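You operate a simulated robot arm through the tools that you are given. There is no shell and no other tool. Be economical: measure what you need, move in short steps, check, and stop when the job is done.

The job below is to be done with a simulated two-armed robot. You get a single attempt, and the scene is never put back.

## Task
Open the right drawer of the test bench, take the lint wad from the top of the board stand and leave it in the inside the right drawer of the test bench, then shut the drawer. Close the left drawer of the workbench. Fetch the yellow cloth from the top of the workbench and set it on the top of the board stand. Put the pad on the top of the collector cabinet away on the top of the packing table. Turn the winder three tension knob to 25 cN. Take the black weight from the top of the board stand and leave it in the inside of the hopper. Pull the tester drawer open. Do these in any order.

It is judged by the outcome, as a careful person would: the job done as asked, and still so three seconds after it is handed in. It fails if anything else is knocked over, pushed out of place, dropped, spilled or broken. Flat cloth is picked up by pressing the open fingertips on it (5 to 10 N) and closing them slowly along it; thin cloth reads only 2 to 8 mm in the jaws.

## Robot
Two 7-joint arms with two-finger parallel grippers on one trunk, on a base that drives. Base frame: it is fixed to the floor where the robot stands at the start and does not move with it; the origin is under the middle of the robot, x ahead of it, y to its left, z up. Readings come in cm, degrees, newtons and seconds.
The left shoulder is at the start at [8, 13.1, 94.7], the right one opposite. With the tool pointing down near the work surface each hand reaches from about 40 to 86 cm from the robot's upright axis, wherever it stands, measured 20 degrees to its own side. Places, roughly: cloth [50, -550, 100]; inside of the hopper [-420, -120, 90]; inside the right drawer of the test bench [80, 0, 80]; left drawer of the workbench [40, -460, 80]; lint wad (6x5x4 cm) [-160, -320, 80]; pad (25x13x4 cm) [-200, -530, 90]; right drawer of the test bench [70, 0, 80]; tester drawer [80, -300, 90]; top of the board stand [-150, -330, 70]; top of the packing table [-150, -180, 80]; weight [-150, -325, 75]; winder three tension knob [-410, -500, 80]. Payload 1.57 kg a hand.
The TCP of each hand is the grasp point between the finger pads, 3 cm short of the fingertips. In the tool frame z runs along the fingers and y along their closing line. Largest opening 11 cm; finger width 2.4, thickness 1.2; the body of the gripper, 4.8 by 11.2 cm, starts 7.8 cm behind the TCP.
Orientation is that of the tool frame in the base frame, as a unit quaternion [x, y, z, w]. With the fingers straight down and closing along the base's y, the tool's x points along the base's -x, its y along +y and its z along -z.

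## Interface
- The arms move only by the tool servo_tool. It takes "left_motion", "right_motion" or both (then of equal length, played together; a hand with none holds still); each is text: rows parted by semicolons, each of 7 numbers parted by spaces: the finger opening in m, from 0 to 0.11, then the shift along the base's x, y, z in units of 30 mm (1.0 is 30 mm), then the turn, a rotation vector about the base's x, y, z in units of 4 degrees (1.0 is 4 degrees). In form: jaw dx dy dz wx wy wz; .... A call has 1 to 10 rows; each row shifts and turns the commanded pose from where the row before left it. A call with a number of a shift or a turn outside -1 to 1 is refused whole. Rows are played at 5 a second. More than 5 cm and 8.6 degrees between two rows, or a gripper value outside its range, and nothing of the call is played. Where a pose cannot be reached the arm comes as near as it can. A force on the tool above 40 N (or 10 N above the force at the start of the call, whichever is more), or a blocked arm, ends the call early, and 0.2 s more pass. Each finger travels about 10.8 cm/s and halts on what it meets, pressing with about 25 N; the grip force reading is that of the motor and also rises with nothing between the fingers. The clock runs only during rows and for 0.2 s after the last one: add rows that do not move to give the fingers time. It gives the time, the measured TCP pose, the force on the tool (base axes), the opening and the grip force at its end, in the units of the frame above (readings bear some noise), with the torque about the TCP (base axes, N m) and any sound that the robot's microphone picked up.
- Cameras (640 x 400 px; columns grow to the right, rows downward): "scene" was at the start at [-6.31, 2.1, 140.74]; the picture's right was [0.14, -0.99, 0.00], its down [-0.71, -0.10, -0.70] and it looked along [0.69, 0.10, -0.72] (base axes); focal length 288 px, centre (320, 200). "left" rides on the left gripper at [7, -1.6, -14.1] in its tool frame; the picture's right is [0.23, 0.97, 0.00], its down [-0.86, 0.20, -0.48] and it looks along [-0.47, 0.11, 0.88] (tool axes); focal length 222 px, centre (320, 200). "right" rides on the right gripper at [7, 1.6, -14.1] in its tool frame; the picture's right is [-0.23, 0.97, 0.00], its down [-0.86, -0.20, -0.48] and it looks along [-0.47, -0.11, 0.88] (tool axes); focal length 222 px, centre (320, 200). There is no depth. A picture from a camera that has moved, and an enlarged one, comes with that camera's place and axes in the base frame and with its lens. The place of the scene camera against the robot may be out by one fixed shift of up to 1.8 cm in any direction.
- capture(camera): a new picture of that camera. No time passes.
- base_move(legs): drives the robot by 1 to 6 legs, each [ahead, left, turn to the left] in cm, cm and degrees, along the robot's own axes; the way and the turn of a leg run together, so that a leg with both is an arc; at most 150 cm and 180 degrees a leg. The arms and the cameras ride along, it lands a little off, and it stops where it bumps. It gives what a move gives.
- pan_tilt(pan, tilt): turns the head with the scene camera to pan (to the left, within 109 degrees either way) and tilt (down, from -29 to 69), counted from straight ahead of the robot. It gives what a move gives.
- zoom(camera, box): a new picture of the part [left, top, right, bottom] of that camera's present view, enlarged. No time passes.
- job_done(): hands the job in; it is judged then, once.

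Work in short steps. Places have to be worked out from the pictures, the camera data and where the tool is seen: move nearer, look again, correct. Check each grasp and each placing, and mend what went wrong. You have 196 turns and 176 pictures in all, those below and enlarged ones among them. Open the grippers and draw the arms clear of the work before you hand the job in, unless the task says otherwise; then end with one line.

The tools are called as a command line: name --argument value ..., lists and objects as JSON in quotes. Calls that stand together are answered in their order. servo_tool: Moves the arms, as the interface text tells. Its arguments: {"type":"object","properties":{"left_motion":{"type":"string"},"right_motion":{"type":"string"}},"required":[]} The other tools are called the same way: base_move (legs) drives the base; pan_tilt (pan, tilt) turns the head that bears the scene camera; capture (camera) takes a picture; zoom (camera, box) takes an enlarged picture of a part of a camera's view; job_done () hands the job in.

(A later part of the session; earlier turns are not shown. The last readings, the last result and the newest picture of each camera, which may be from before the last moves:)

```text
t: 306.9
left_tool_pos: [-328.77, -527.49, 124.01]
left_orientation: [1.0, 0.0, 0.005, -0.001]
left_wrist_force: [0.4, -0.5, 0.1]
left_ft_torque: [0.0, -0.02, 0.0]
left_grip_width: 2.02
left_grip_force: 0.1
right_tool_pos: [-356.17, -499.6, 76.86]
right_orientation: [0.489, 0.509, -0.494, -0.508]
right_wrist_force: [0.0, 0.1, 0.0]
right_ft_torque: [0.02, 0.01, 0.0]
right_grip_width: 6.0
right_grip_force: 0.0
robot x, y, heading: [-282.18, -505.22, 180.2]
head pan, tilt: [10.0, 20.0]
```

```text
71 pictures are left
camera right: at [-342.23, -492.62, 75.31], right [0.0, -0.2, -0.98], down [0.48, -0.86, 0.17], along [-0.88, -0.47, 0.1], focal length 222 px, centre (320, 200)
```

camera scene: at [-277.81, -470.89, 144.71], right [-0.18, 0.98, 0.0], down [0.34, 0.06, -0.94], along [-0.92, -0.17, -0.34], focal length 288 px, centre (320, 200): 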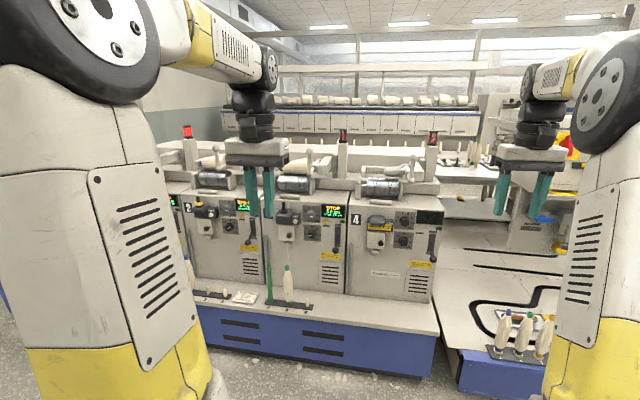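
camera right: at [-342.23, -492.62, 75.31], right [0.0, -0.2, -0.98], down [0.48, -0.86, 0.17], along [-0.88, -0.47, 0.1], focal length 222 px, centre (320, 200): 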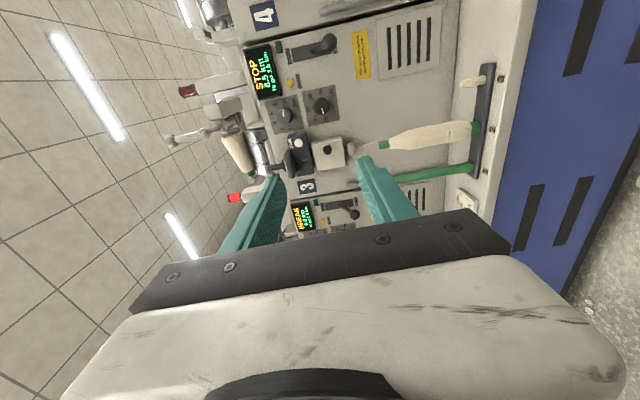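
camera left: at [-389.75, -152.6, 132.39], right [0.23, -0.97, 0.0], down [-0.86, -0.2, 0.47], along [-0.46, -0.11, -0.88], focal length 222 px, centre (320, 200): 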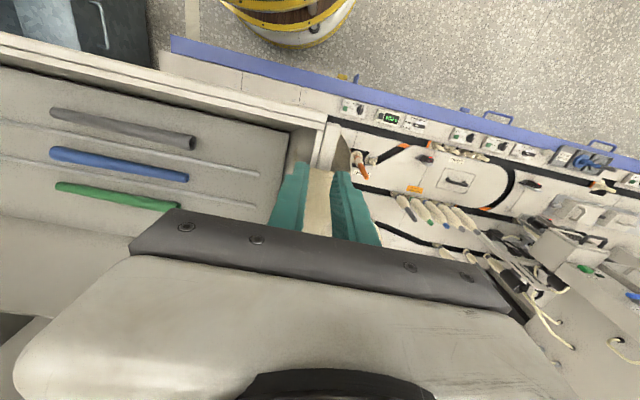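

The knob lines up at about [-404, -498.5, 76.3]. I drive 38 cm ahead to a standoff and look again.

base_move --legs '[[38, 0, 0]]'

capture --camera "right"

```text
t: 309.2
left_tool_pos: [-366.82, -527.21, 124.09]
left_orientation: [1.0, -0.001, 0.005, 0.0]
left_wrist_force: [0.5, 0.8, 0.3]
left_ft_torque: [0.0, 0.0, 0.01]
left_grip_width: 2.01
left_grip_force: 0.1
right_tool_pos: [-394.08, -499.5, 76.74]
right_orientation: [-0.491, -0.507, 0.494, 0.508]
right_wrist_force: [-0.5, -0.3, -0.3]
right_ft_torque: [0.0, 0.01, -0.02]
right_grip_width: 6.02
right_grip_force: 0.1
robot x, y, heading: [-319.93, -505.22, 179.8]
head pan, tilt: [10.0, 20.0]
```

```text
70 pictures are left
camera right: at [-380.24, -492.45, 75.3], right [0.0, -0.2, -0.98], down [0.48, -0.86, 0.17], along [-0.88, -0.47, 0.1], focal length 222 px, centre (320, 200)
```

right: 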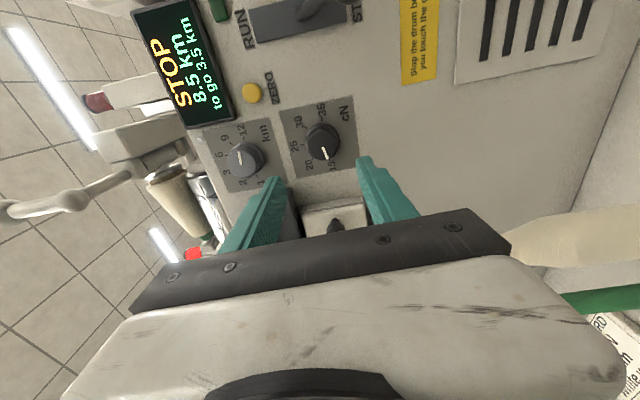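

The knob centre is near [-403, -498, 76.3]. I correct sideways 1.5 cm and advance 6 cm with open jaws.

servo_tool --right_motion "0.06 0 0.5 -0.15 0 0 0; 0.06 -0.5 0 0 0 0 0; 0.06 -0.5 0 0 0 0 0; 0.06 -0.5 0 0 0 0 0; 0.06 -0.4 0 0 0 0 0; 0.06 0 0 0 0 0 0"

capture --camera "right"

```text
t: 310.6
left_tool_pos: [-366.82, -527.41, 124.15]
left_orientation: [1.0, -0.001, 0.005, 0.0]
left_wrist_force: [-0.8, 0.0, 0.3]
left_ft_torque: [-0.01, 0.0, -0.01]
left_grip_width: 1.98
left_grip_force: 0.0
right_tool_pos: [-399.9, -498.11, 76.27]
right_orientation: [-0.49, -0.508, 0.494, 0.508]
right_wrist_force: [-0.4, 0.0, 0.2]
right_ft_torque: [-0.01, -0.02, 0.01]
right_grip_width: 5.98
right_grip_force: 0.0
robot x, y, heading: [-320.13, -504.75, 179.7]
head pan, tilt: [10.0, 20.0]
```

```text
69 pictures are left
camera right: at [-385.95, -491.08, 74.86], right [0.0, -0.2, -0.98], down [0.48, -0.86, 0.17], along [-0.88, -0.47, 0.1], focal length 222 px, centre (320, 200)
```

right: 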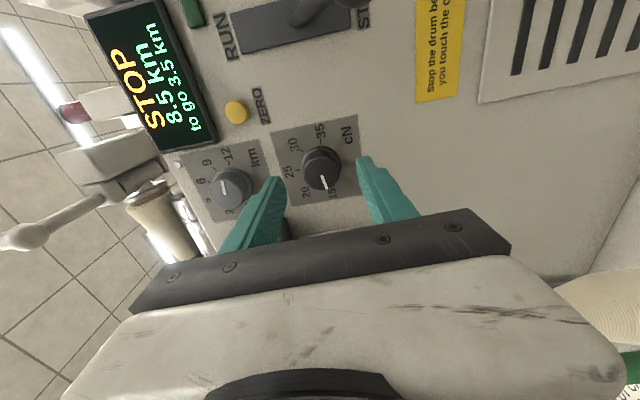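

The knob is slightly deeper than thought (x≈-406). I advance 3 cm more in small steps, watching the force.

servo_tool --right_motion "0.06 -0.3 -0.05 0 0 0 0; 0.06 -0.3 0 0 0 0 0; 0.06 -0.3 0 0 0 0 0; 0.06 0 0 0 0 0 0"

capture --camera "right"

```text
t: 311.6
left_tool_pos: [-366.86, -527.38, 124.02]
left_orientation: [1.0, -0.001, 0.004, 0.0]
left_wrist_force: [-0.2, 0.3, 0.0]
left_ft_torque: [-0.01, 0.01, -0.02]
left_grip_width: 1.98
left_grip_force: 0.0
right_tool_pos: [-402.58, -498.41, 76.25]
right_orientation: [-0.49, -0.508, 0.494, 0.508]
right_wrist_force: [-0.8, 0.7, 0.0]
right_ft_torque: [-0.02, -0.02, 0.02]
right_grip_width: 6.01
right_grip_force: 0.0
robot x, y, heading: [-320.49, -504.93, 180.3]
head pan, tilt: [10.0, 20.0]
```

```text
68 pictures are left
camera right: at [-388.65, -491.18, 74.84], right [0.0, -0.2, -0.98], down [0.48, -0.86, 0.17], along [-0.88, -0.47, 0.1], focal length 222 px, centre (320, 200)
```

right: 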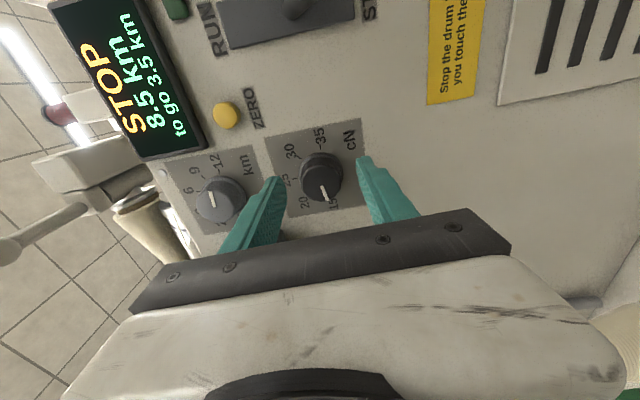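

The knob's face is now level with the fingertips. I advance 1.8 cm and close gently.

servo_tool --right_motion "0.06 -0.2 0 0 0 0 0; 0.06 -0.2 0 0 0 0 0; 0.06 -0.2 0 0 0 0 0; 0.045 0 0 0 0 0 0; 0.03 0 0 0 0 0 0; 0.03 0 0 0 0 0 0"

zoom --camera "right" --box '[220, 110, 420, 250]'

```text
t: 313.1
left_tool_pos: [-366.64, -527.49, 124.13]
left_orientation: [1.0, 0.0, 0.005, 0.0]
left_wrist_force: [-0.8, 0.6, -0.3]
left_ft_torque: [0.01, 0.02, 0.02]
left_grip_width: 2.0
left_grip_force: 0.1
right_tool_pos: [-404.47, -498.16, 76.58]
right_orientation: [-0.49, -0.507, 0.494, 0.509]
right_wrist_force: [1.7, 2.4, 12.5]
right_ft_torque: [-0.16, 0.59, -0.01]
right_grip_width: 4.0
right_grip_force: 44.8
robot x, y, heading: [-320.48, -504.76, 179.8]
head pan, tilt: [10.0, 20.0]
```

```text
2.86 times, centred on (320, 180) of right
camera zoom: at [-390.48, -491.1, 75.02], right [-0.01, -0.2, -0.98], down [0.48, -0.86, 0.17], along [-0.88, -0.47, 0.1], focal length 635 px, centre (320, 257)
```

zoom: 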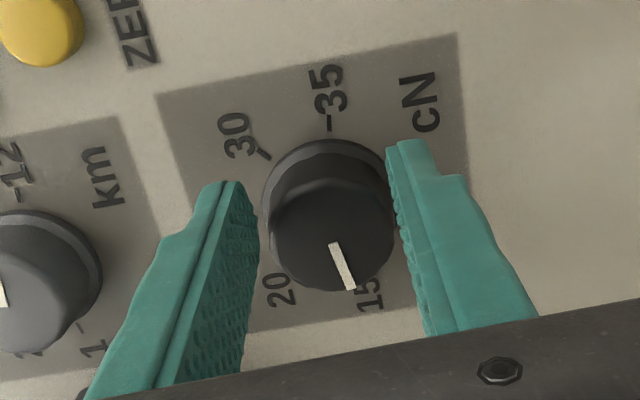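

Gripped (4.0 cm across). I turn clockwise 40° first and check.

servo_tool --right_motion "0.03 0 0 0.05 0 0 0; 0.03 0 0 0 -1 0 0; 0.03 0 0 0 -1 0 0; 0.03 0 0 0 -1 0 0; 0.03 0 0 0 -1 0 0; 0.03 0 0 0 -1 0 0; 0.03 0 0 0 -1 0 0; 0.03 0 0 0 -1 0 0; 0.03 0 0 0 -1 0 0; 0.03 0 0 0 -1 0 0"

zoom --camera "right" --box '[220, 110, 420, 250]'

```text
t: 314.7
left_tool_pos: [-366.87, -527.4, 123.92]
left_orientation: [1.0, 0.0, 0.005, 0.001]
left_wrist_force: [0.7, 0.7, -0.6]
left_ft_torque: [0.01, 0.01, -0.01]
left_grip_width: 1.99
left_grip_force: 0.1
right_tool_pos: [-404.43, -498.32, 75.95]
right_orientation: [0.589, 0.395, -0.587, -0.39]
right_wrist_force: [-21.1, -1.0, -9.9]
right_ft_torque: [0.14, -0.64, 0.02]
right_grip_width: 3.97
right_grip_force: 44.8
robot x, y, heading: [-320.58, -505.0, 179.9]
head pan, tilt: [10.0, 20.0]
stopped in row 8 (right hand): the force on the tool passed its limit at 41 N (the readings are from after the stop); the commanded pose is now the measured one
```

```text
2.86 times, centred on (320, 180) of right
camera zoom: at [-390.4, -492.38, 71.86], right [0.01, -0.58, -0.81], down [0.48, -0.71, 0.52], along [-0.88, -0.39, 0.27], focal length 635 px, centre (320, 257)
```

zoom: 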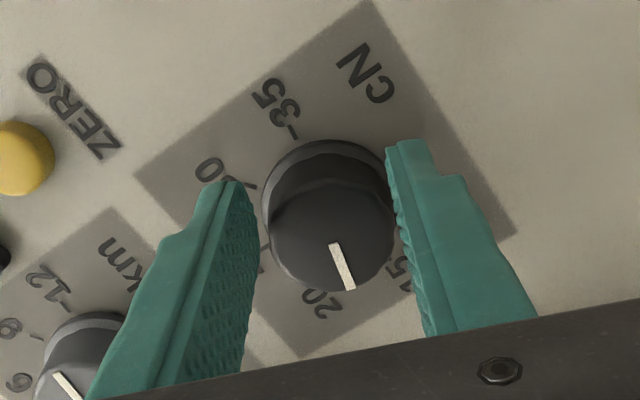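

It turns with the hand (about 24° so far). I relieve the built-up side force slightly and keep turning.

servo_tool --right_motion "0.03 -0.04 0 -0.04 0 0 0; 0.03 0 0 0 -1 0 0; 0.03 0 0 0 -1 0 0; 0.03 0 0 0 -1 0 0; 0.03 0 0 0 -1 0 0; 0.03 0 0 0 -1 0 0; 0.03 0 0 0 -1 0 0; 0.03 0 0 0 -1 0 0; 0.03 0 0 0 -1 0 0"

zoom --camera "right" --box '[220, 110, 420, 250]'

```text
t: 316.2
left_tool_pos: [-366.88, -527.38, 124.07]
left_orientation: [1.0, 0.0, 0.004, 0.001]
left_wrist_force: [-0.6, 0.5, 0.5]
left_ft_torque: [0.0, -0.02, 0.01]
left_grip_width: 2.0
left_grip_force: 0.1
right_tool_pos: [-404.21, -498.5, 75.51]
right_orientation: [0.65, 0.29, -0.644, -0.28]
right_wrist_force: [-19.2, -2.5, -8.5]
right_ft_torque: [0.09, -0.59, -0.04]
right_grip_width: 3.98
right_grip_force: 44.8
robot x, y, heading: [-320.32, -505.0, 179.9]
head pan, tilt: [10.0, 20.0]
stopped in row 7 (right hand): the force on the tool passed its limit at 41 N (the readings are from after the stop); the commanded pose is now the measured one
```

```text
2.86 times, centred on (320, 180) of right
camera zoom: at [-390.35, -494.34, 69.77], right [0.02, -0.82, -0.57], down [0.47, -0.49, 0.73], along [-0.88, -0.28, 0.38], focal length 635 px, centre (320, 257)
```

zoom: 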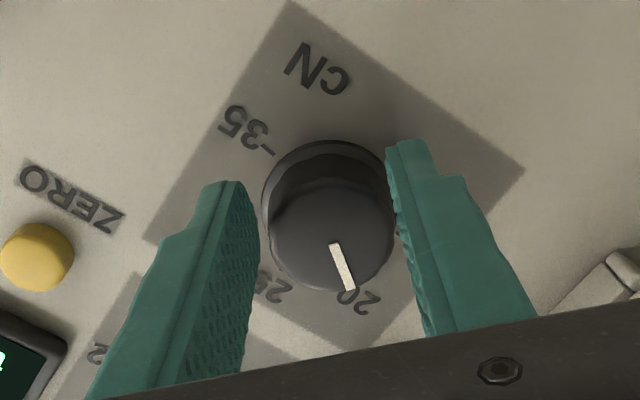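

The pointer is at 20 after 44° (so 45° per mark). My grip is off-centre by about 1.5 cm across the fingers, so I reopen, recentre and regrip before turning the rest.

servo_tool --right_motion "0.045 0 0 0 0 0 0; 0.055 0 0 0 0 0 0; 0.055 0 -0.18 0.18 0 0 0; 0.055 0 -0.18 0.18 0 0 0; 0.055 0 0 0 0 0 0"

zoom --camera "right" --box '[220, 110, 420, 250]'

```text
t: 317.4
left_tool_pos: [-366.7, -527.44, 124.05]
left_orientation: [1.0, 0.0, 0.004, 0.0]
left_wrist_force: [0.2, -0.3, -0.4]
left_ft_torque: [-0.01, -0.02, 0.03]
left_grip_width: 2.01
left_grip_force: 0.1
right_tool_pos: [-404.19, -499.57, 76.61]
right_orientation: [0.649, 0.291, -0.645, -0.281]
right_wrist_force: [0.2, 0.5, -0.6]
right_ft_torque: [0.03, -0.03, -0.01]
right_grip_width: 5.5
right_grip_force: 0.0
robot x, y, heading: [-319.92, -504.95, 180.0]
head pan, tilt: [10.0, 20.0]
```

```text
2.86 times, centred on (320, 180) of right
camera zoom: at [-390.23, -495.45, 70.92], right [0.01, -0.82, -0.57], down [0.48, -0.49, 0.73], along [-0.88, -0.28, 0.39], focal length 635 px, centre (320, 257)
```

zoom: 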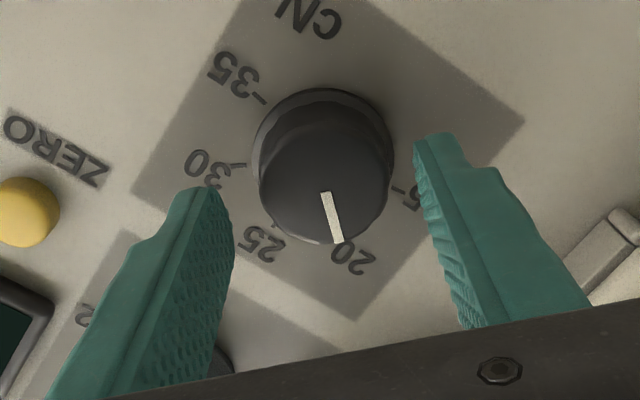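

I overshifted; from the picture the knob centre is near y -499.05, z 75.95. I correct and regrip.

servo_tool --right_motion "0.055 0 0.17 -0.21 0 0 0; 0.055 0 0 0 0 0 0; 0.045 0 0 0 0 0 0; 0.034 0 0 0 0 0 0; 0.034 0 0 0 0 0 0"

servo_tool --right_motion "0.034 0 0 0 -1 0 0; 0.034 0 0 0 -1 0 0; 0.034 0 0 0 -1 0 0; 0.034 0 0 0 -1 0 0; 0.034 0 0 0 -1 0 0; 0.034 0 0 0 -1 0 0"

zoom --camera "right" --box '[220, 110, 420, 250]'

```text
t: 318.6
left_tool_pos: [-366.86, -527.4, 124.15]
left_orientation: [1.0, 0.0, 0.004, 0.0]
left_wrist_force: [-0.3, -0.6, -0.4]
left_ft_torque: [0.02, 0.0, 0.0]
left_grip_width: 1.99
left_grip_force: 0.1
right_tool_pos: [-404.12, -499.1, 76.11]
right_orientation: [0.649, 0.289, -0.645, -0.28]
right_wrist_force: [1.8, 0.1, -0.3]
right_ft_torque: [0.01, 0.0, -0.04]
right_grip_width: 3.45
right_grip_force: 0.1
robot x, y, heading: [-320.24, -505.33, 180.0]
head pan, tilt: [10.0, 20.0]
```

```text
t: 320.0
left_tool_pos: [-366.72, -527.56, 123.98]
left_orientation: [1.0, 0.0, 0.004, 0.001]
left_wrist_force: [-0.1, 0.0, -0.1]
left_ft_torque: [0.0, 0.01, 0.02]
left_grip_width: 2.02
left_grip_force: 0.1
right_tool_pos: [-404.19, -499.07, 76.06]
right_orientation: [0.693, 0.15, -0.691, -0.14]
right_wrist_force: [7.5, -2.2, -4.0]
right_ft_torque: [0.03, 0.06, 0.01]
right_grip_width: 3.12
right_grip_force: 0.0
robot x, y, heading: [-320.18, -505.02, 180.2]
head pan, tilt: [10.0, 20.0]
```

```text
2.86 times, centred on (320, 180) of right
camera zoom: at [-390.23, -497.65, 69.08], right [0.01, -0.98, -0.18], down [0.48, -0.15, 0.87], along [-0.88, -0.1, 0.47], focal length 635 px, centre (320, 257)
```

zoom: 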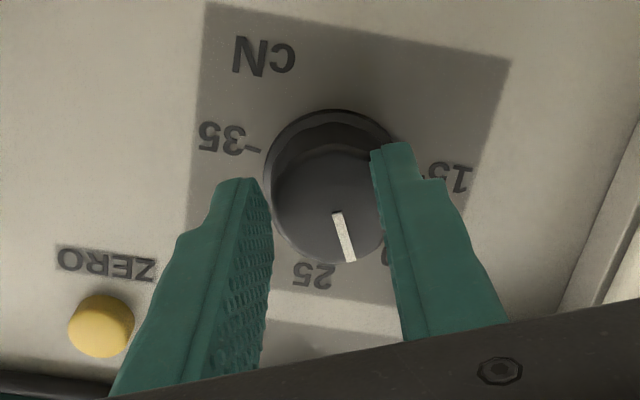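

The pointer has moved on to midway between 20 and 25, but the fingertips are only on the knob's rim. I reopen, go 6 mm deeper, regrip and check.

servo_tool --right_motion "0.055 0 0 0 0 0 0; 0.055 0 0 0 0 0 0; 0.055 -0.2 0 0 0 0 0; 0.045 -0.05 0 0 0 0 0; 0.03 0 0 0 0 0 0; 0.03 0 0 0 0 0 0; 0.03 0 0 0 0 0 0"

zoom --camera "right" --box '[220, 110, 420, 250]'

```text
t: 321.6
left_tool_pos: [-366.89, -527.52, 123.92]
left_orientation: [1.0, 0.0, 0.004, 0.0]
left_wrist_force: [-0.4, -0.5, 0.3]
left_ft_torque: [-0.01, 0.02, 0.03]
left_grip_width: 2.0
left_grip_force: 0.0
right_tool_pos: [-404.99, -499.38, 75.97]
right_orientation: [0.693, 0.153, -0.691, -0.137]
right_wrist_force: [-2.5, -19.0, -8.7]
right_ft_torque: [0.14, -0.23, 0.41]
right_grip_width: 4.06
right_grip_force: 45.6
robot x, y, heading: [-320.01, -505.14, 179.9]
head pan, tilt: [10.0, 20.0]
```

```text
2.86 times, centred on (320, 180) of right
camera zoom: at [-390.98, -497.87, 68.98], right [0.02, -0.98, -0.18], down [0.47, -0.15, 0.87], along [-0.88, -0.1, 0.46], focal length 635 px, centre (320, 257)
```

zoom: 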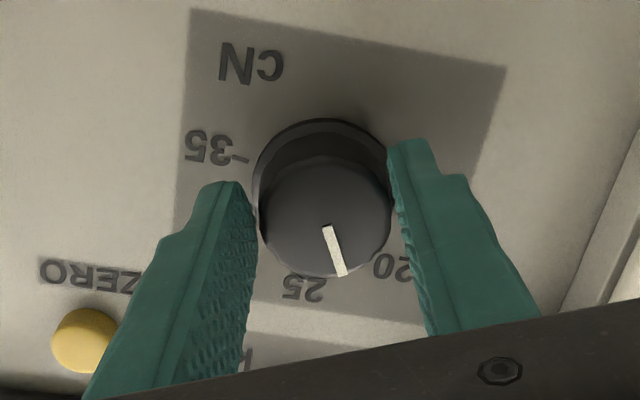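

Firm grip now (4.06 cm). I relieve the side force and turn the remaining ~22°, in two stages.

servo_tool --right_motion "0.03 0 -0.1 -0.04 0 0 0; 0.03 0 0 0 -1 0 0; 0.03 0 0 0 -1 0 0; 0.03 0 0 0 -1 0 0; 0.03 0 0 0 -1 0 0; 0.03 0 0 0 -0.6 0 0; 0.03 0 0 0 0 0 0"

zoom --camera "right" --box '[220, 110, 420, 250]'

```text
t: 323.2
left_tool_pos: [-366.69, -527.62, 124.15]
left_orientation: [1.0, 0.0, 0.004, 0.0]
left_wrist_force: [0.0, -0.1, 0.4]
left_ft_torque: [0.01, 0.05, -0.02]
left_grip_width: 1.99
left_grip_force: 0.1
right_tool_pos: [-405.0, -499.58, 75.94]
right_orientation: [0.708, 0.038, -0.705, -0.026]
right_wrist_force: [7.4, -25.2, -8.8]
right_ft_torque: [0.15, 0.08, 0.2]
right_grip_width: 4.08
right_grip_force: 45.1
robot x, y, heading: [-320.24, -504.53, 180.0]
head pan, tilt: [10.0, 20.0]
```

```text
2.86 times, centred on (320, 180) of right
camera zoom: at [-390.96, -500.36, 68.82], right [0.02, -0.99, 0.14], down [0.47, 0.13, 0.87], along [-0.88, 0.05, 0.47], focal length 635 px, centre (320, 257)
```

zoom: 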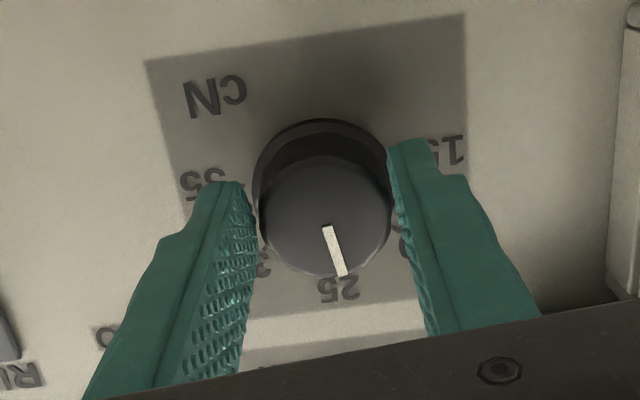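

The pointer is almost on 25, some 5° short. I turn 5° more, then release and inspect.

servo_tool --right_motion "0.03 0 -0.05 0 -0.7 0 0; 0.03 0 0 0 -0.6 0 0; 0.03 0 0 0 0 0 0; 0.045 0 0 0 0 0 0; 0.058 0 0 0 0 0 0; 0.058 0.5 0 0 0 0 0; 0.058 0.6 0 0 0 0 0; 0.058 0.6 0 0 0 0 0; 0.058 0.6 0 0 0 0 0"

zoom --camera "right" --box '[240, 80, 400, 192]'

```text
t: 325.2
left_tool_pos: [-366.84, -527.41, 124.07]
left_orientation: [1.0, 0.0, 0.004, 0.0]
left_wrist_force: [0.5, -0.3, 0.2]
left_ft_torque: [0.01, -0.03, -0.01]
left_grip_width: 1.97
left_grip_force: 0.0
right_tool_pos: [-397.95, -499.64, 75.94]
right_orientation: [0.707, 0.005, -0.707, 0.005]
right_wrist_force: [0.1, -0.1, 0.2]
right_ft_torque: [0.0, 0.01, -0.04]
right_grip_width: 5.79
right_grip_force: 0.0
robot x, y, heading: [-320.33, -504.91, 180.2]
head pan, tilt: [10.0, 20.0]
```

```text
3.57 times, centred on (320, 136) of right
camera zoom: at [-384.04, -501.05, 69.0], right [0.01, -0.97, 0.23], down [0.48, 0.21, 0.86], along [-0.88, 0.1, 0.47], focal length 793 px, centre (320, 429)
```

zoom: 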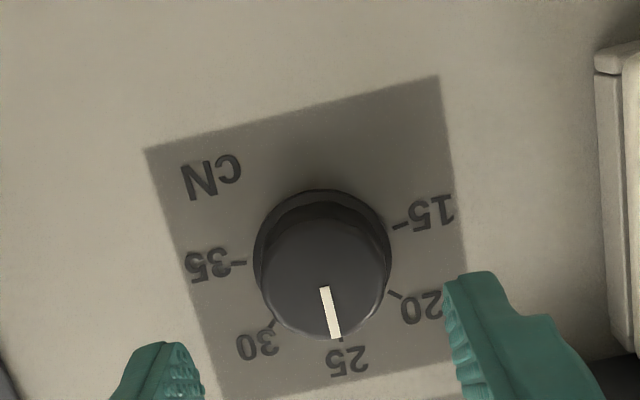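

The pointer now lies right on the 25 mark. I back away from the winder and return the right hand to pointing down.

base_move --legs '[[-45, 0, 0]]'

servo_tool --right_motion "0.06 0.2 0.2 0.8 0 -1 0; 0.06 0.2 0.2 0.8 0 -1 0; 0.06 0.2 0.2 0.8 0 -1 0; 0.06 0.2 0.2 0.8 0 -1 0; 0.06 0.2 0.2 0.8 0 -1 0; 0.06 0.2 0.2 0.8 0 -1 0; 0.06 0.2 0.2 0.8 0 -1 0; 0.06 0.2 0.2 0.8 0 -1 0; 0.06 0.2 0.2 0.8 0 -1 0; 0.06 0.2 0.2 0.8 0 -1 0"

servo_tool --right_motion "0.06 0.2 0.2 0.6 0 -1 0; 0.06 0.2 0.2 0.6 0 -1 0; 0.06 0.2 0.2 0.6 0 -1 0; 0.06 0.2 0.2 0.6 0 -1 0; 0.06 0.2 0.2 0.6 0 -1 0; 0.06 0.2 0.2 0.4 0 -1 0; 0.06 0.2 0.2 0.4 0 -1 0; 0.06 0.2 0.2 0.4 0 -1 0; 0.06 0.2 0.2 0 0 -1 0; 0.06 0.2 0.2 0 0 -1 0"

servo_tool --right_motion "0.06 0 0 0 0 -1 0; 0.06 0 0 0 0 -1 0; 0.06 0 0 0 0 -0.5 0"

pan_tilt --pan 100 --tilt 20

capture --camera "scene"

```text
t: 327.7
left_tool_pos: [-325.68, -527.72, 124.36]
left_orientation: [1.0, 0.002, 0.002, 0.0]
left_wrist_force: [-0.4, -0.6, -1.0]
left_ft_torque: [-0.02, 0.01, 0.01]
left_grip_width: 1.99
left_grip_force: 0.0
right_tool_pos: [-356.98, -499.98, 75.99]
right_orientation: [0.708, 0.007, -0.706, 0.008]
right_wrist_force: [-0.6, 0.5, 0.2]
right_ft_torque: [0.01, -0.04, -0.01]
right_grip_width: 5.78
right_grip_force: 0.0
robot x, y, heading: [-279.16, -505.1, -179.9]
head pan, tilt: [10.0, 20.0]
stopped in leg 1: the robot was blocked; the commanded pose is now the measured one
```

```text
t: 329.9
left_tool_pos: [-325.58, -527.7, 124.21]
left_orientation: [1.0, 0.002, 0.002, 0.0]
left_wrist_force: [0.0, 1.0, 0.4]
left_ft_torque: [0.0, -0.07, 0.0]
left_grip_width: 1.98
left_grip_force: 0.0
right_tool_pos: [-351.07, -493.9, 99.92]
right_orientation: [0.907, 0.004, -0.422, 0.008]
right_wrist_force: [-0.9, -0.2, -0.7]
right_ft_torque: [0.0, 0.01, -0.02]
right_grip_width: 6.0
right_grip_force: 0.0
robot x, y, heading: [-279.51, -505.17, -180.0]
head pan, tilt: [10.0, 20.0]
```

```text
t: 332.1
left_tool_pos: [-325.67, -527.65, 124.25]
left_orientation: [1.0, 0.002, 0.002, -0.001]
left_wrist_force: [0.1, -0.6, -0.4]
left_ft_torque: [-0.02, -0.02, 0.01]
left_grip_width: 2.0
left_grip_force: 0.1
right_tool_pos: [-345.0, -487.87, 112.54]
right_orientation: [0.996, 0.001, -0.087, 0.009]
right_wrist_force: [0.6, 0.1, 0.7]
right_ft_torque: [-0.01, 0.02, 0.0]
right_grip_width: 5.98
right_grip_force: 0.1
robot x, y, heading: [-279.62, -504.73, -180.1]
head pan, tilt: [10.0, 20.0]
```

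```text
t: 332.9
left_tool_pos: [-325.81, -527.6, 124.35]
left_orientation: [1.0, 0.002, 0.002, 0.0]
left_wrist_force: [0.7, 0.0, 0.1]
left_ft_torque: [-0.01, -0.01, 0.0]
left_grip_width: 1.99
left_grip_force: 0.1
right_tool_pos: [-345.04, -487.91, 112.73]
right_orientation: [1.0, 0.0, 0.001, 0.009]
right_wrist_force: [-0.6, -0.5, -1.0]
right_ft_torque: [0.02, 0.01, 0.01]
right_grip_width: 6.01
right_grip_force: 0.1
robot x, y, heading: [-279.5, -504.69, -180.1]
head pan, tilt: [10.0, 20.0]
```

```text
t: 334.5
left_tool_pos: [-325.65, -527.62, 124.22]
left_orientation: [1.0, 0.001, 0.002, 0.0]
left_wrist_force: [0.3, -0.8, 0.1]
left_ft_torque: [0.01, 0.0, 0.03]
left_grip_width: 2.0
left_grip_force: 0.0
right_tool_pos: [-345.11, -487.91, 112.56]
right_orientation: [1.0, 0.001, 0.001, 0.008]
right_wrist_force: [0.4, 0.1, -0.4]
right_ft_torque: [0.05, -0.02, 0.0]
right_grip_width: 5.97
right_grip_force: 0.2
robot x, y, heading: [-279.14, -505.34, -179.9]
head pan, tilt: [100.0, 20.0]
```

```text
59 pictures are left
camera scene: at [-264.16, -513.14, 144.73], right [-0.98, -0.17, 0.0], down [-0.06, 0.34, -0.94], along [0.16, -0.93, -0.34], focal length 288 px, centre (320, 200)
```

scene: 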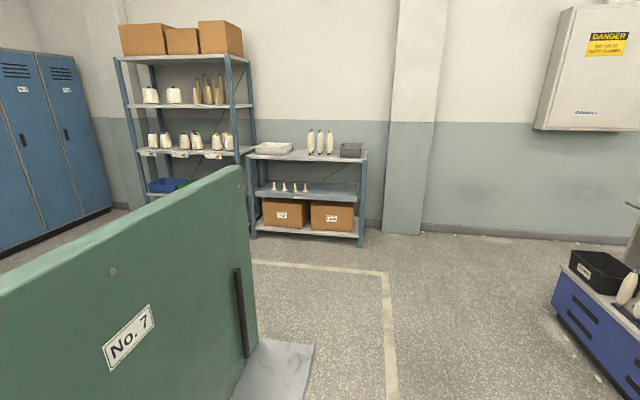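

The base bumped the collector's back lightly while reversing. I go around it: north, then east in reverse, then south, to face its front from the east.

base_move --legs '[[3, 0, 0], [0, -70, 0], [-150, 0, 0], [-25, 0, 0], [0, 80, 0]]'

pan_tilt --pan 5 --tilt 35

capture --camera "scene"

```text
t: 351.0
left_tool_pos: [-158.43, -535.37, 124.25]
left_orientation: [1.0, -0.006, 0.002, 0.0]
left_wrist_force: [1.0, -0.6, -0.6]
left_ft_torque: [-0.02, 0.0, -0.05]
left_grip_width: 2.0
left_grip_force: 0.1
right_tool_pos: [-177.21, -495.39, 112.55]
right_orientation: [1.0, -0.008, 0.0, 0.009]
right_wrist_force: [0.4, -0.9, -0.6]
right_ft_torque: [0.0, 0.01, 0.01]
right_grip_width: 5.98
right_grip_force: 0.1
robot x, y, heading: [-111.73, -513.87, 179.5]
head pan, tilt: [100.0, 20.0]
```

```text
t: 352.7
left_tool_pos: [-158.53, -535.36, 124.21]
left_orientation: [1.0, -0.006, 0.001, -0.001]
left_wrist_force: [-0.3, -0.3, -0.4]
left_ft_torque: [-0.02, 0.01, 0.0]
left_grip_width: 1.99
left_grip_force: 0.1
right_tool_pos: [-177.23, -495.42, 112.72]
right_orientation: [1.0, -0.009, 0.0, 0.009]
right_wrist_force: [-1.0, -1.4, 0.4]
right_ft_torque: [-0.01, 0.06, -0.01]
right_grip_width: 6.0
right_grip_force: 0.0
robot x, y, heading: [-111.38, -513.37, 178.8]
head pan, tilt: [5.0, 35.0]
```

```text
58 pictures are left
camera scene: at [-106.98, -513.35, 142.33], right [-0.07, 1.0, 0.0], down [0.57, 0.04, -0.82], along [-0.82, -0.06, -0.57], focal length 288 px, centre (320, 200)
```

scene: 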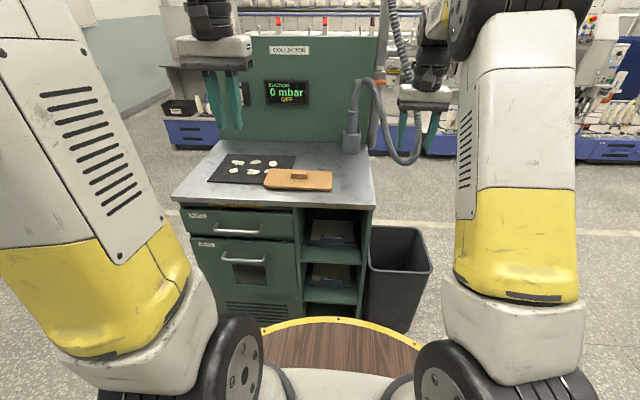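

The pad is the wooden-backed block with a small grip on top, near [-190, -527]. I zoom in on it.

zoom --camera "scene" --box '[190, 120, 440, 220]'

capture --camera "left"

```text
2.56 times, centred on (315, 170) of scene
camera zoom: at [-106.98, -513.35, 142.33], right [-0.07, 1.0, 0.0], down [0.57, 0.04, -0.82], along [-0.82, -0.06, -0.57], focal length 736 px, centre (333, 277)
```

zoom: 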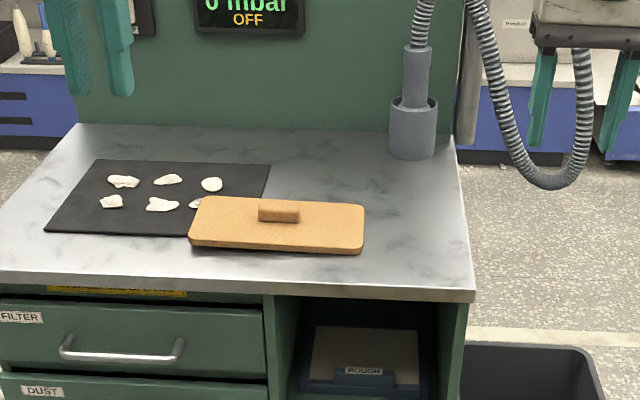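

```text
56 pictures are left
camera left: at [-151.54, -533.95, 138.54], right [0.22, -0.98, 0.0], down [-0.86, -0.19, 0.48], along [-0.46, -0.1, -0.88], focal length 222 px, centre (320, 200)
```

left: 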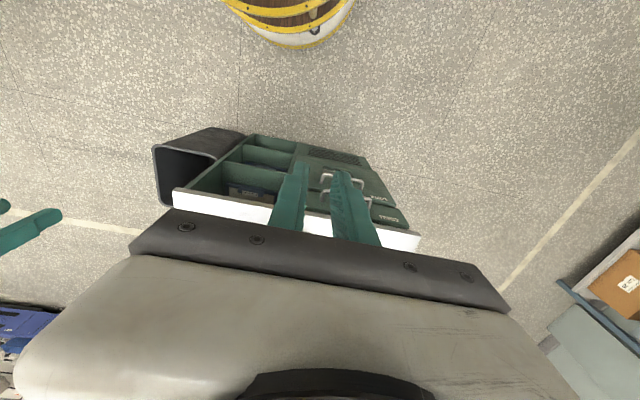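

The pad's grip block is about 6 cm long across my view, at its centre. I'll grasp it with the left hand; first I pull the right hand away from the hose, then drive closer.

servo_tool --right_motion "0.06 0.9 0 0 0 0 0; 0.06 0.9 0 0.3 0 0 0; 0.06 0.9 0.3 0.3 0 0 0; 0.06 0.8 0.3 0.3 0 0 0; 0.06 0.8 0.3 0.3 0 0 0; 0.06 0.6 0.3 0.3 0 0 0; 0.06 0 0 0 0 0 0" --left_motion "0.085 0 0 0 0 0 0; 0.085 0 0 0 0 0 0; 0.085 0 0 0 0 0 0; 0.085 -0.3 0.3 0 0 0 0; 0.085 -0.5 0.5 0 0 0 0; 0.085 -0.5 0.5 0 0 0 0; 0.085 -0.5 0.5 0 0 0 0"

base_move --legs '[[22, 0, 0.5]]'

capture --camera "left"

```text
t: 354.3
left_tool_pos: [-163.92, -529.85, 124.32]
left_orientation: [1.0, -0.006, 0.002, 0.0]
left_wrist_force: [-0.7, -0.4, 0.5]
left_ft_torque: [0.06, 0.03, -0.03]
left_grip_width: 8.48
left_grip_force: 0.0
right_tool_pos: [-162.63, -491.94, 117.03]
right_orientation: [1.0, -0.009, 0.0, 0.009]
right_wrist_force: [-0.1, 0.3, -0.2]
right_ft_torque: [0.03, 0.01, 0.03]
right_grip_width: 6.0
right_grip_force: 0.0
robot x, y, heading: [-112.16, -513.55, 179.2]
head pan, tilt: [5.0, 35.0]
```

```text
t: 355.9
left_tool_pos: [-185.51, -530.13, 124.22]
left_orientation: [1.0, -0.001, 0.003, -0.001]
left_wrist_force: [-0.3, -0.3, 0.1]
left_ft_torque: [0.01, 0.01, 0.01]
left_grip_width: 8.5
left_grip_force: 0.0
right_tool_pos: [-184.67, -492.09, 116.91]
right_orientation: [1.0, -0.003, 0.0, 0.008]
right_wrist_force: [0.1, -0.2, 0.3]
right_ft_torque: [0.0, 0.02, -0.02]
right_grip_width: 6.0
right_grip_force: 0.1
robot x, y, heading: [-133.85, -513.2, 179.6]
head pan, tilt: [5.0, 35.0]
```

```text
55 pictures are left
camera left: at [-178.6, -528.61, 138.49], right [0.22, -0.97, 0.0], down [-0.86, -0.2, 0.48], along [-0.46, -0.11, -0.88], focal length 222 px, centre (320, 200)
```

left: 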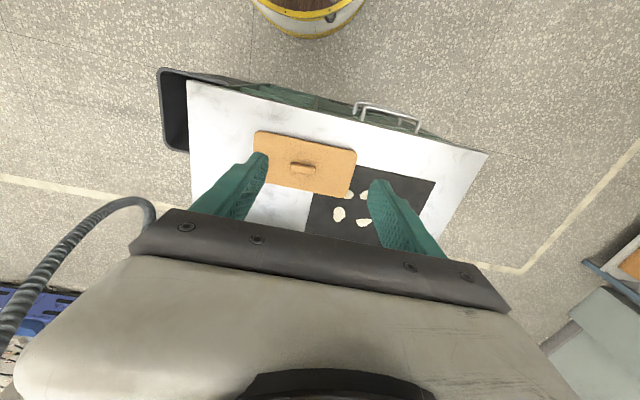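

The grip block centre is near [-195.8, -528.9], about 5 cm long. I move above it and lower part way.

servo_tool --left_motion "0.08 -0.8 0.1 -0.3 0 0 0; 0.08 -0.8 0.1 -0.8 0 0 0; 0.08 -0.8 0.1 -1 0 0 0; 0.08 -0.7 0.1 -1 0 0 0; 0.08 -0.3 0 -1 0 0 0; 0.08 0 0 -1 0 0 0; 0.08 0 0 -1 0 0 0; 0.08 0 0 0 0 0 0"

capture --camera "left"

```text
t: 357.8
left_tool_pos: [-195.62, -528.85, 105.7]
left_orientation: [1.0, -0.002, 0.002, 0.001]
left_wrist_force: [0.9, 0.2, 0.6]
left_ft_torque: [-0.01, 0.03, -0.03]
left_grip_width: 8.0
left_grip_force: 0.2
right_tool_pos: [-184.67, -492.14, 116.91]
right_orientation: [1.0, -0.003, 0.0, 0.009]
right_wrist_force: [-0.2, -0.2, 0.3]
right_ft_torque: [-0.01, 0.03, -0.02]
right_grip_width: 5.98
right_grip_force: 0.0
robot x, y, heading: [-133.49, -513.14, 179.8]
head pan, tilt: [5.0, 35.0]
```

```text
54 pictures are left
camera left: at [-188.84, -527.36, 120.04], right [0.22, -0.97, 0.0], down [-0.86, -0.2, 0.48], along [-0.46, -0.11, -0.88], focal length 222 px, centre (320, 200)
```

left: 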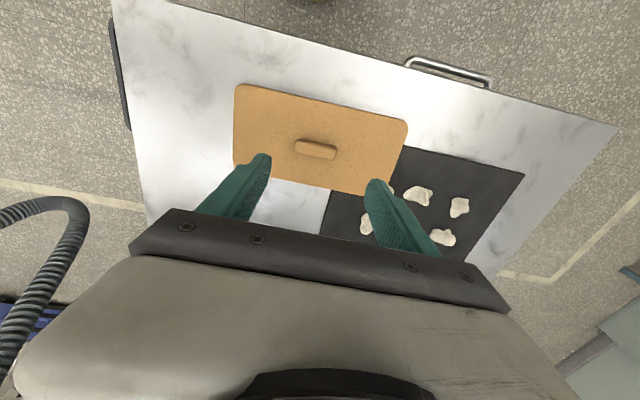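

The block is at about z 89, x -197. I lower close to it.

servo_tool --left_motion "0.075 -0.25 0 -1 0 0 0; 0.075 -0.2 0 -1 0 0 0; 0.075 0 0 -1 0 0 0; 0.075 0 0 -0.7 0 0 0; 0.075 0 0 0 0 0 0"

capture --camera "left"

```text
t: 358.9
left_tool_pos: [-197.03, -528.96, 94.99]
left_orientation: [1.0, -0.001, 0.002, -0.001]
left_wrist_force: [0.5, -0.6, 0.0]
left_ft_torque: [-0.01, -0.03, 0.01]
left_grip_width: 7.47
left_grip_force: 0.1
right_tool_pos: [-184.77, -492.1, 116.93]
right_orientation: [1.0, -0.003, 0.0, 0.007]
right_wrist_force: [-0.2, 0.6, 0.3]
right_ft_torque: [0.02, -0.02, -0.02]
right_grip_width: 5.99
right_grip_force: 0.1
robot x, y, heading: [-133.81, -513.38, 179.7]
head pan, tilt: [5.0, 35.0]
```

```text
53 pictures are left
camera left: at [-190.09, -527.32, 109.12], right [0.22, -0.97, 0.0], down [-0.86, -0.2, 0.48], along [-0.46, -0.11, -0.88], focal length 222 px, centre (320, 200)
```

left: 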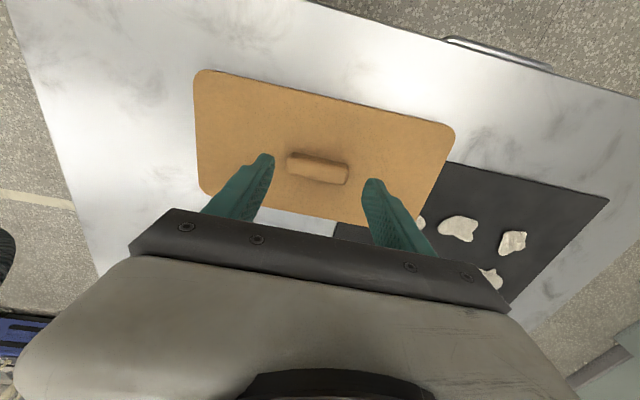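

Aligned on the block. I lower until the tips just touch the pad's back, then close on the block.

servo_tool --left_motion "0.075 0 0 -0.5 0 0 0; 0.075 0 0 -0.25 0 0 0; 0.075 0 0 -0.1 0 0 0; 0.075 0 0 -0.1 0 0 0; 0.075 0 0 0 0 0 0"

```text
t: 360.1
left_tool_pos: [-197.07, -528.9, 92.08]
left_orientation: [1.0, -0.002, 0.001, -0.001]
left_wrist_force: [-0.6, 0.4, -0.4]
left_ft_torque: [0.0, 0.0, -0.02]
left_grip_width: 7.51
left_grip_force: 0.1
right_tool_pos: [-184.6, -492.04, 116.93]
right_orientation: [1.0, -0.003, 0.001, 0.009]
right_wrist_force: [-0.2, 0.0, -0.3]
right_ft_torque: [0.03, 0.01, 0.0]
right_grip_width: 5.98
right_grip_force: 0.1
robot x, y, heading: [-134.07, -513.4, 180.1]
head pan, tilt: [5.0, 35.0]
```

servo_tool --left_motion "0.075 0 0 -0.1 0 0 0; 0.075 0 0 -0.1 0 0 0; 0.075 0 0 -0.1 0 0 0; 0.075 0 0 -0.1 0 0 0; 0.075 0 0 0 0 0 0"

capture --camera "left"

```text
t: 361.4
left_tool_pos: [-197.13, -528.98, 90.78]
left_orientation: [1.0, -0.002, 0.001, 0.0]
left_wrist_force: [0.9, -0.5, 3.8]
left_ft_torque: [-0.22, 0.01, 0.07]
left_grip_width: 7.57
left_grip_force: 0.2
right_tool_pos: [-184.64, -492.06, 116.96]
right_orientation: [1.0, -0.004, 0.0, 0.009]
right_wrist_force: [0.5, -1.0, -0.6]
right_ft_torque: [-0.01, 0.0, -0.02]
right_grip_width: 6.02
right_grip_force: 0.1
robot x, y, heading: [-133.78, -513.43, 179.8]
head pan, tilt: [5.0, 35.0]
```

```text
52 pictures are left
camera left: at [-190.15, -527.4, 105.01], right [0.22, -0.97, 0.0], down [-0.86, -0.2, 0.48], along [-0.46, -0.11, -0.88], focal length 222 px, centre (320, 200)
```

left: 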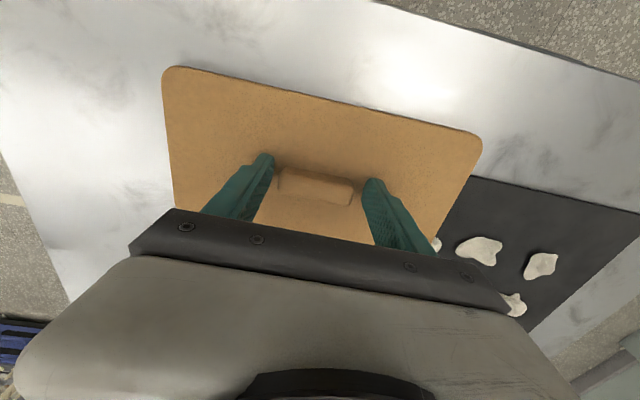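

Light contact; the block is between the fingers. I close firmly and lift slowly.

servo_tool --left_motion "0.06 0 0 0.04 0 0 0; 0.05 0 0 0 0 0 0; 0.03 0 0 0 0 0 0; 0.02 0 0 0 0 0 0; 0.02 0 0 0 0 0 0; 0.02 0 0 0.2 0 0 0; 0.02 0 0 0.4 0 0 0; 0.02 0 0 0.6 0 0 0; 0.02 0 0 0.8 0 0 0; 0.02 0 0 0 0 0 0"

capture --camera "left"

```text
t: 363.6
left_tool_pos: [-196.94, -529.02, 96.83]
left_orientation: [1.0, -0.002, 0.002, 0.0]
left_wrist_force: [-0.5, 0.6, -0.6]
left_ft_torque: [0.0, 0.0, 0.02]
left_grip_width: 5.89
left_grip_force: 25.3
right_tool_pos: [-184.61, -492.06, 116.96]
right_orientation: [1.0, -0.003, 0.0, 0.008]
right_wrist_force: [-0.2, -0.5, 0.5]
right_ft_torque: [-0.02, -0.01, 0.01]
right_grip_width: 5.99
right_grip_force: 0.1
robot x, y, heading: [-133.66, -513.44, 179.5]
head pan, tilt: [5.0, 35.0]
```

```text
51 pictures are left
camera left: at [-190.08, -527.48, 111.09], right [0.22, -0.97, 0.0], down [-0.86, -0.2, 0.48], along [-0.46, -0.11, -0.88], focal length 222 px, centre (320, 200)
```

left: 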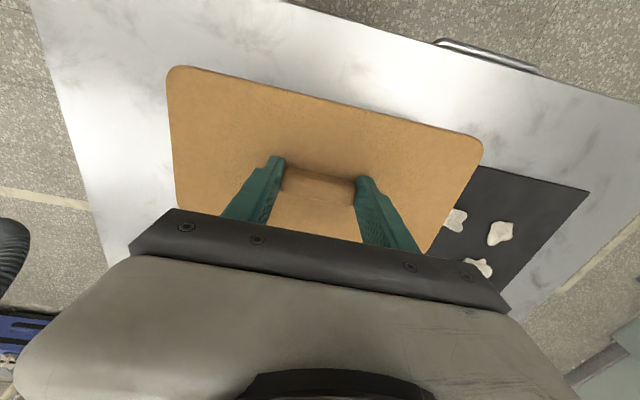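

The pad is lifted level (5.9 cm grip). I raise it, back out east and drive north along the aisle to the packing table.

servo_tool --left_motion "0.02 0 0 0.8 0 0 0; 0.02 0 0 1 0 0 0; 0.02 0 0 1 0 0 0; 0.02 0 0 1 0 0 0; 0.02 0.3 0 1 0 0 0; 0.02 0.5 0 0.5 0 0 0; 0.02 0.5 0 0 0 0 0"

base_move --legs '[[-100, 0, 0], [0, -150, 0], [0, -150, 0], [0, -20, 0]]'

pan_tilt --pan 0 --tilt 30

capture --camera "scene"

```text
t: 365.1
left_tool_pos: [-193.24, -528.86, 112.82]
left_orientation: [1.0, -0.002, 0.002, 0.001]
left_wrist_force: [0.3, 0.6, -0.3]
left_ft_torque: [0.0, 0.0, -0.01]
left_grip_width: 5.9
left_grip_force: 24.9
right_tool_pos: [-184.57, -492.16, 116.89]
right_orientation: [1.0, -0.003, -0.001, 0.008]
right_wrist_force: [0.2, 0.0, -0.4]
right_ft_torque: [0.0, -0.03, 0.0]
right_grip_width: 5.99
right_grip_force: 0.0
robot x, y, heading: [-133.84, -513.22, 179.7]
head pan, tilt: [5.0, 35.0]
```

```text
t: 385.6
left_tool_pos: [-92.42, -210.66, 112.76]
left_orientation: [1.0, 0.009, 0.002, 0.0]
left_wrist_force: [0.1, 0.5, -0.1]
left_ft_torque: [0.0, 0.04, -0.06]
left_grip_width: 5.89
left_grip_force: 25.4
right_tool_pos: [-84.76, -173.72, 116.92]
right_orientation: [1.0, 0.008, 0.0, 0.009]
right_wrist_force: [-0.9, 0.4, 0.7]
right_ft_torque: [0.02, 0.0, 0.05]
right_grip_width: 5.99
right_grip_force: 0.0
robot x, y, heading: [-33.1, -193.59, -179.2]
head pan, tilt: [5.0, 35.0]
```

```text
t: 386.3
left_tool_pos: [-92.4, -210.52, 112.72]
left_orientation: [1.0, 0.009, 0.002, 0.0]
left_wrist_force: [0.5, 0.1, 0.2]
left_ft_torque: [0.01, 0.01, 0.0]
left_grip_width: 5.89
left_grip_force: 25.5
right_tool_pos: [-84.66, -173.68, 116.97]
right_orientation: [1.0, 0.007, 0.0, 0.008]
right_wrist_force: [0.1, -0.1, 0.4]
right_ft_torque: [0.0, 0.01, -0.04]
right_grip_width: 5.99
right_grip_force: 0.1
robot x, y, heading: [-33.17, -193.45, -179.4]
head pan, tilt: [0.0, 30.0]
```

```text
50 pictures are left
camera scene: at [-28.58, -192.66, 143.11], right [-0.02, 1.0, 0.0], down [0.5, 0.01, -0.87], along [-0.87, -0.01, -0.5], focal length 288 px, centre (320, 200)
```

scene: 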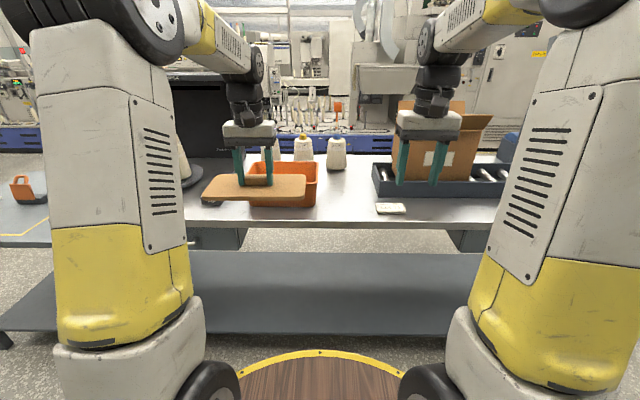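

There is a free area between the orange bin and the small card. I zoom in to measure it.

zoom --camera "scene" --box '[240, 110, 440, 240]'

```text
3.08 times, centred on (340, 175) of scene
camera zoom: at [-28.58, -192.66, 143.11], right [-0.02, 1.0, 0.0], down [0.5, 0.01, -0.87], along [-0.87, -0.01, -0.5], focal length 885 px, centre (258, 277)
```

zoom: 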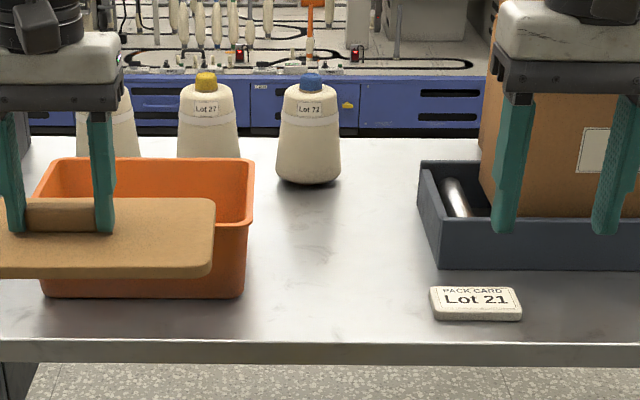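

The free area is about 26 cm wide in y and 40 cm deep in x, so the pad should go lengthwise in x at about [-144, -182]. I turn the left hand 90° here, clear of the table.

servo_tool --left_motion "0.02 -0.1 0 0 0 0 -1; 0.02 -0.1 0 0 0 0 -1; 0.02 -0.1 0 0 0 0 -1; 0.02 -0.1 0 0 0 0 -1; 0.02 -0.1 0 0 0 0 -1; 0.02 -0.1 0 0 0 0 -1; 0.02 -0.1 0 0 0 0 -1; 0.02 -0.1 0 0 0 0 -1; 0.02 -0.1 0 0 0 0 -1; 0.02 -0.1 0 0 0 0 -1"

servo_tool --left_motion "0.02 0 0 0 0 0 -1; 0.02 0 0 0 0 0 -1; 0.02 0 0 0 0 0 -1; 0.02 0 0 0 0 0 -1; 0.02 0 0 0 0 0 -1; 0.02 0 0 0 0 0 -1; 0.02 0 0 0 0 0 -1; 0.02 0 0 0 0 0 -1; 0.02 0 0 0 0 0 -1; 0.02 0 0 0 0 0 -1"

servo_tool --left_motion "0.02 0 0 0 0 0 -1; 0.02 0 0 0 0 0 -1; 0.02 0 0 0 0 0 -0.6; 0.02 0 0 0 0 0 0"

capture --camera "scene"

```text
t: 388.5
left_tool_pos: [-95.48, -210.64, 112.83]
left_orientation: [0.943, -0.334, 0.002, 0.001]
left_wrist_force: [0.8, 0.3, -0.6]
left_ft_torque: [0.02, 0.02, 0.01]
left_grip_width: 5.91
left_grip_force: 25.2
right_tool_pos: [-84.62, -173.69, 116.96]
right_orientation: [1.0, 0.007, 0.0, 0.008]
right_wrist_force: [0.1, 0.7, -0.5]
right_ft_torque: [-0.01, -0.02, -0.01]
right_grip_width: 6.03
right_grip_force: 0.1
robot x, y, heading: [-33.48, -193.66, -179.0]
head pan, tilt: [0.0, 30.0]
```

```text
t: 390.7
left_tool_pos: [-95.45, -210.55, 112.81]
left_orientation: [0.772, -0.636, 0.001, 0.001]
left_wrist_force: [0.5, 0.0, -0.5]
left_ft_torque: [-0.02, -0.01, 0.03]
left_grip_width: 5.88
left_grip_force: 24.9
right_tool_pos: [-84.67, -173.66, 117.01]
right_orientation: [1.0, 0.007, 0.0, 0.009]
right_wrist_force: [0.5, -0.1, -0.3]
right_ft_torque: [-0.04, 0.02, -0.02]
right_grip_width: 6.02
right_grip_force: 0.0
robot x, y, heading: [-33.41, -193.62, -179.3]
head pan, tilt: [0.0, 30.0]
```

```text
t: 391.7
left_tool_pos: [-95.28, -210.68, 112.78]
left_orientation: [0.711, -0.703, 0.001, 0.001]
left_wrist_force: [-0.2, 0.0, -0.8]
left_ft_torque: [0.02, -0.03, -0.03]
left_grip_width: 5.89
left_grip_force: 25.3
right_tool_pos: [-84.68, -173.66, 116.91]
right_orientation: [1.0, 0.007, 0.001, 0.009]
right_wrist_force: [-0.2, 0.5, -0.7]
right_ft_torque: [0.01, 0.01, 0.02]
right_grip_width: 6.0
right_grip_force: 0.1
robot x, y, heading: [-33.08, -193.96, -178.9]
head pan, tilt: [0.0, 30.0]
```

```text
48 pictures are left
camera scene: at [-28.58, -192.66, 143.11], right [-0.02, 1.0, 0.0], down [0.5, 0.01, -0.87], along [-0.87, -0.01, -0.5], focal length 288 px, centre (320, 200)
```

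scene: 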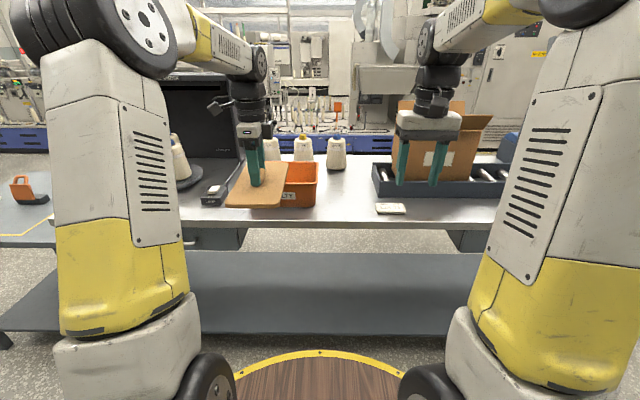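

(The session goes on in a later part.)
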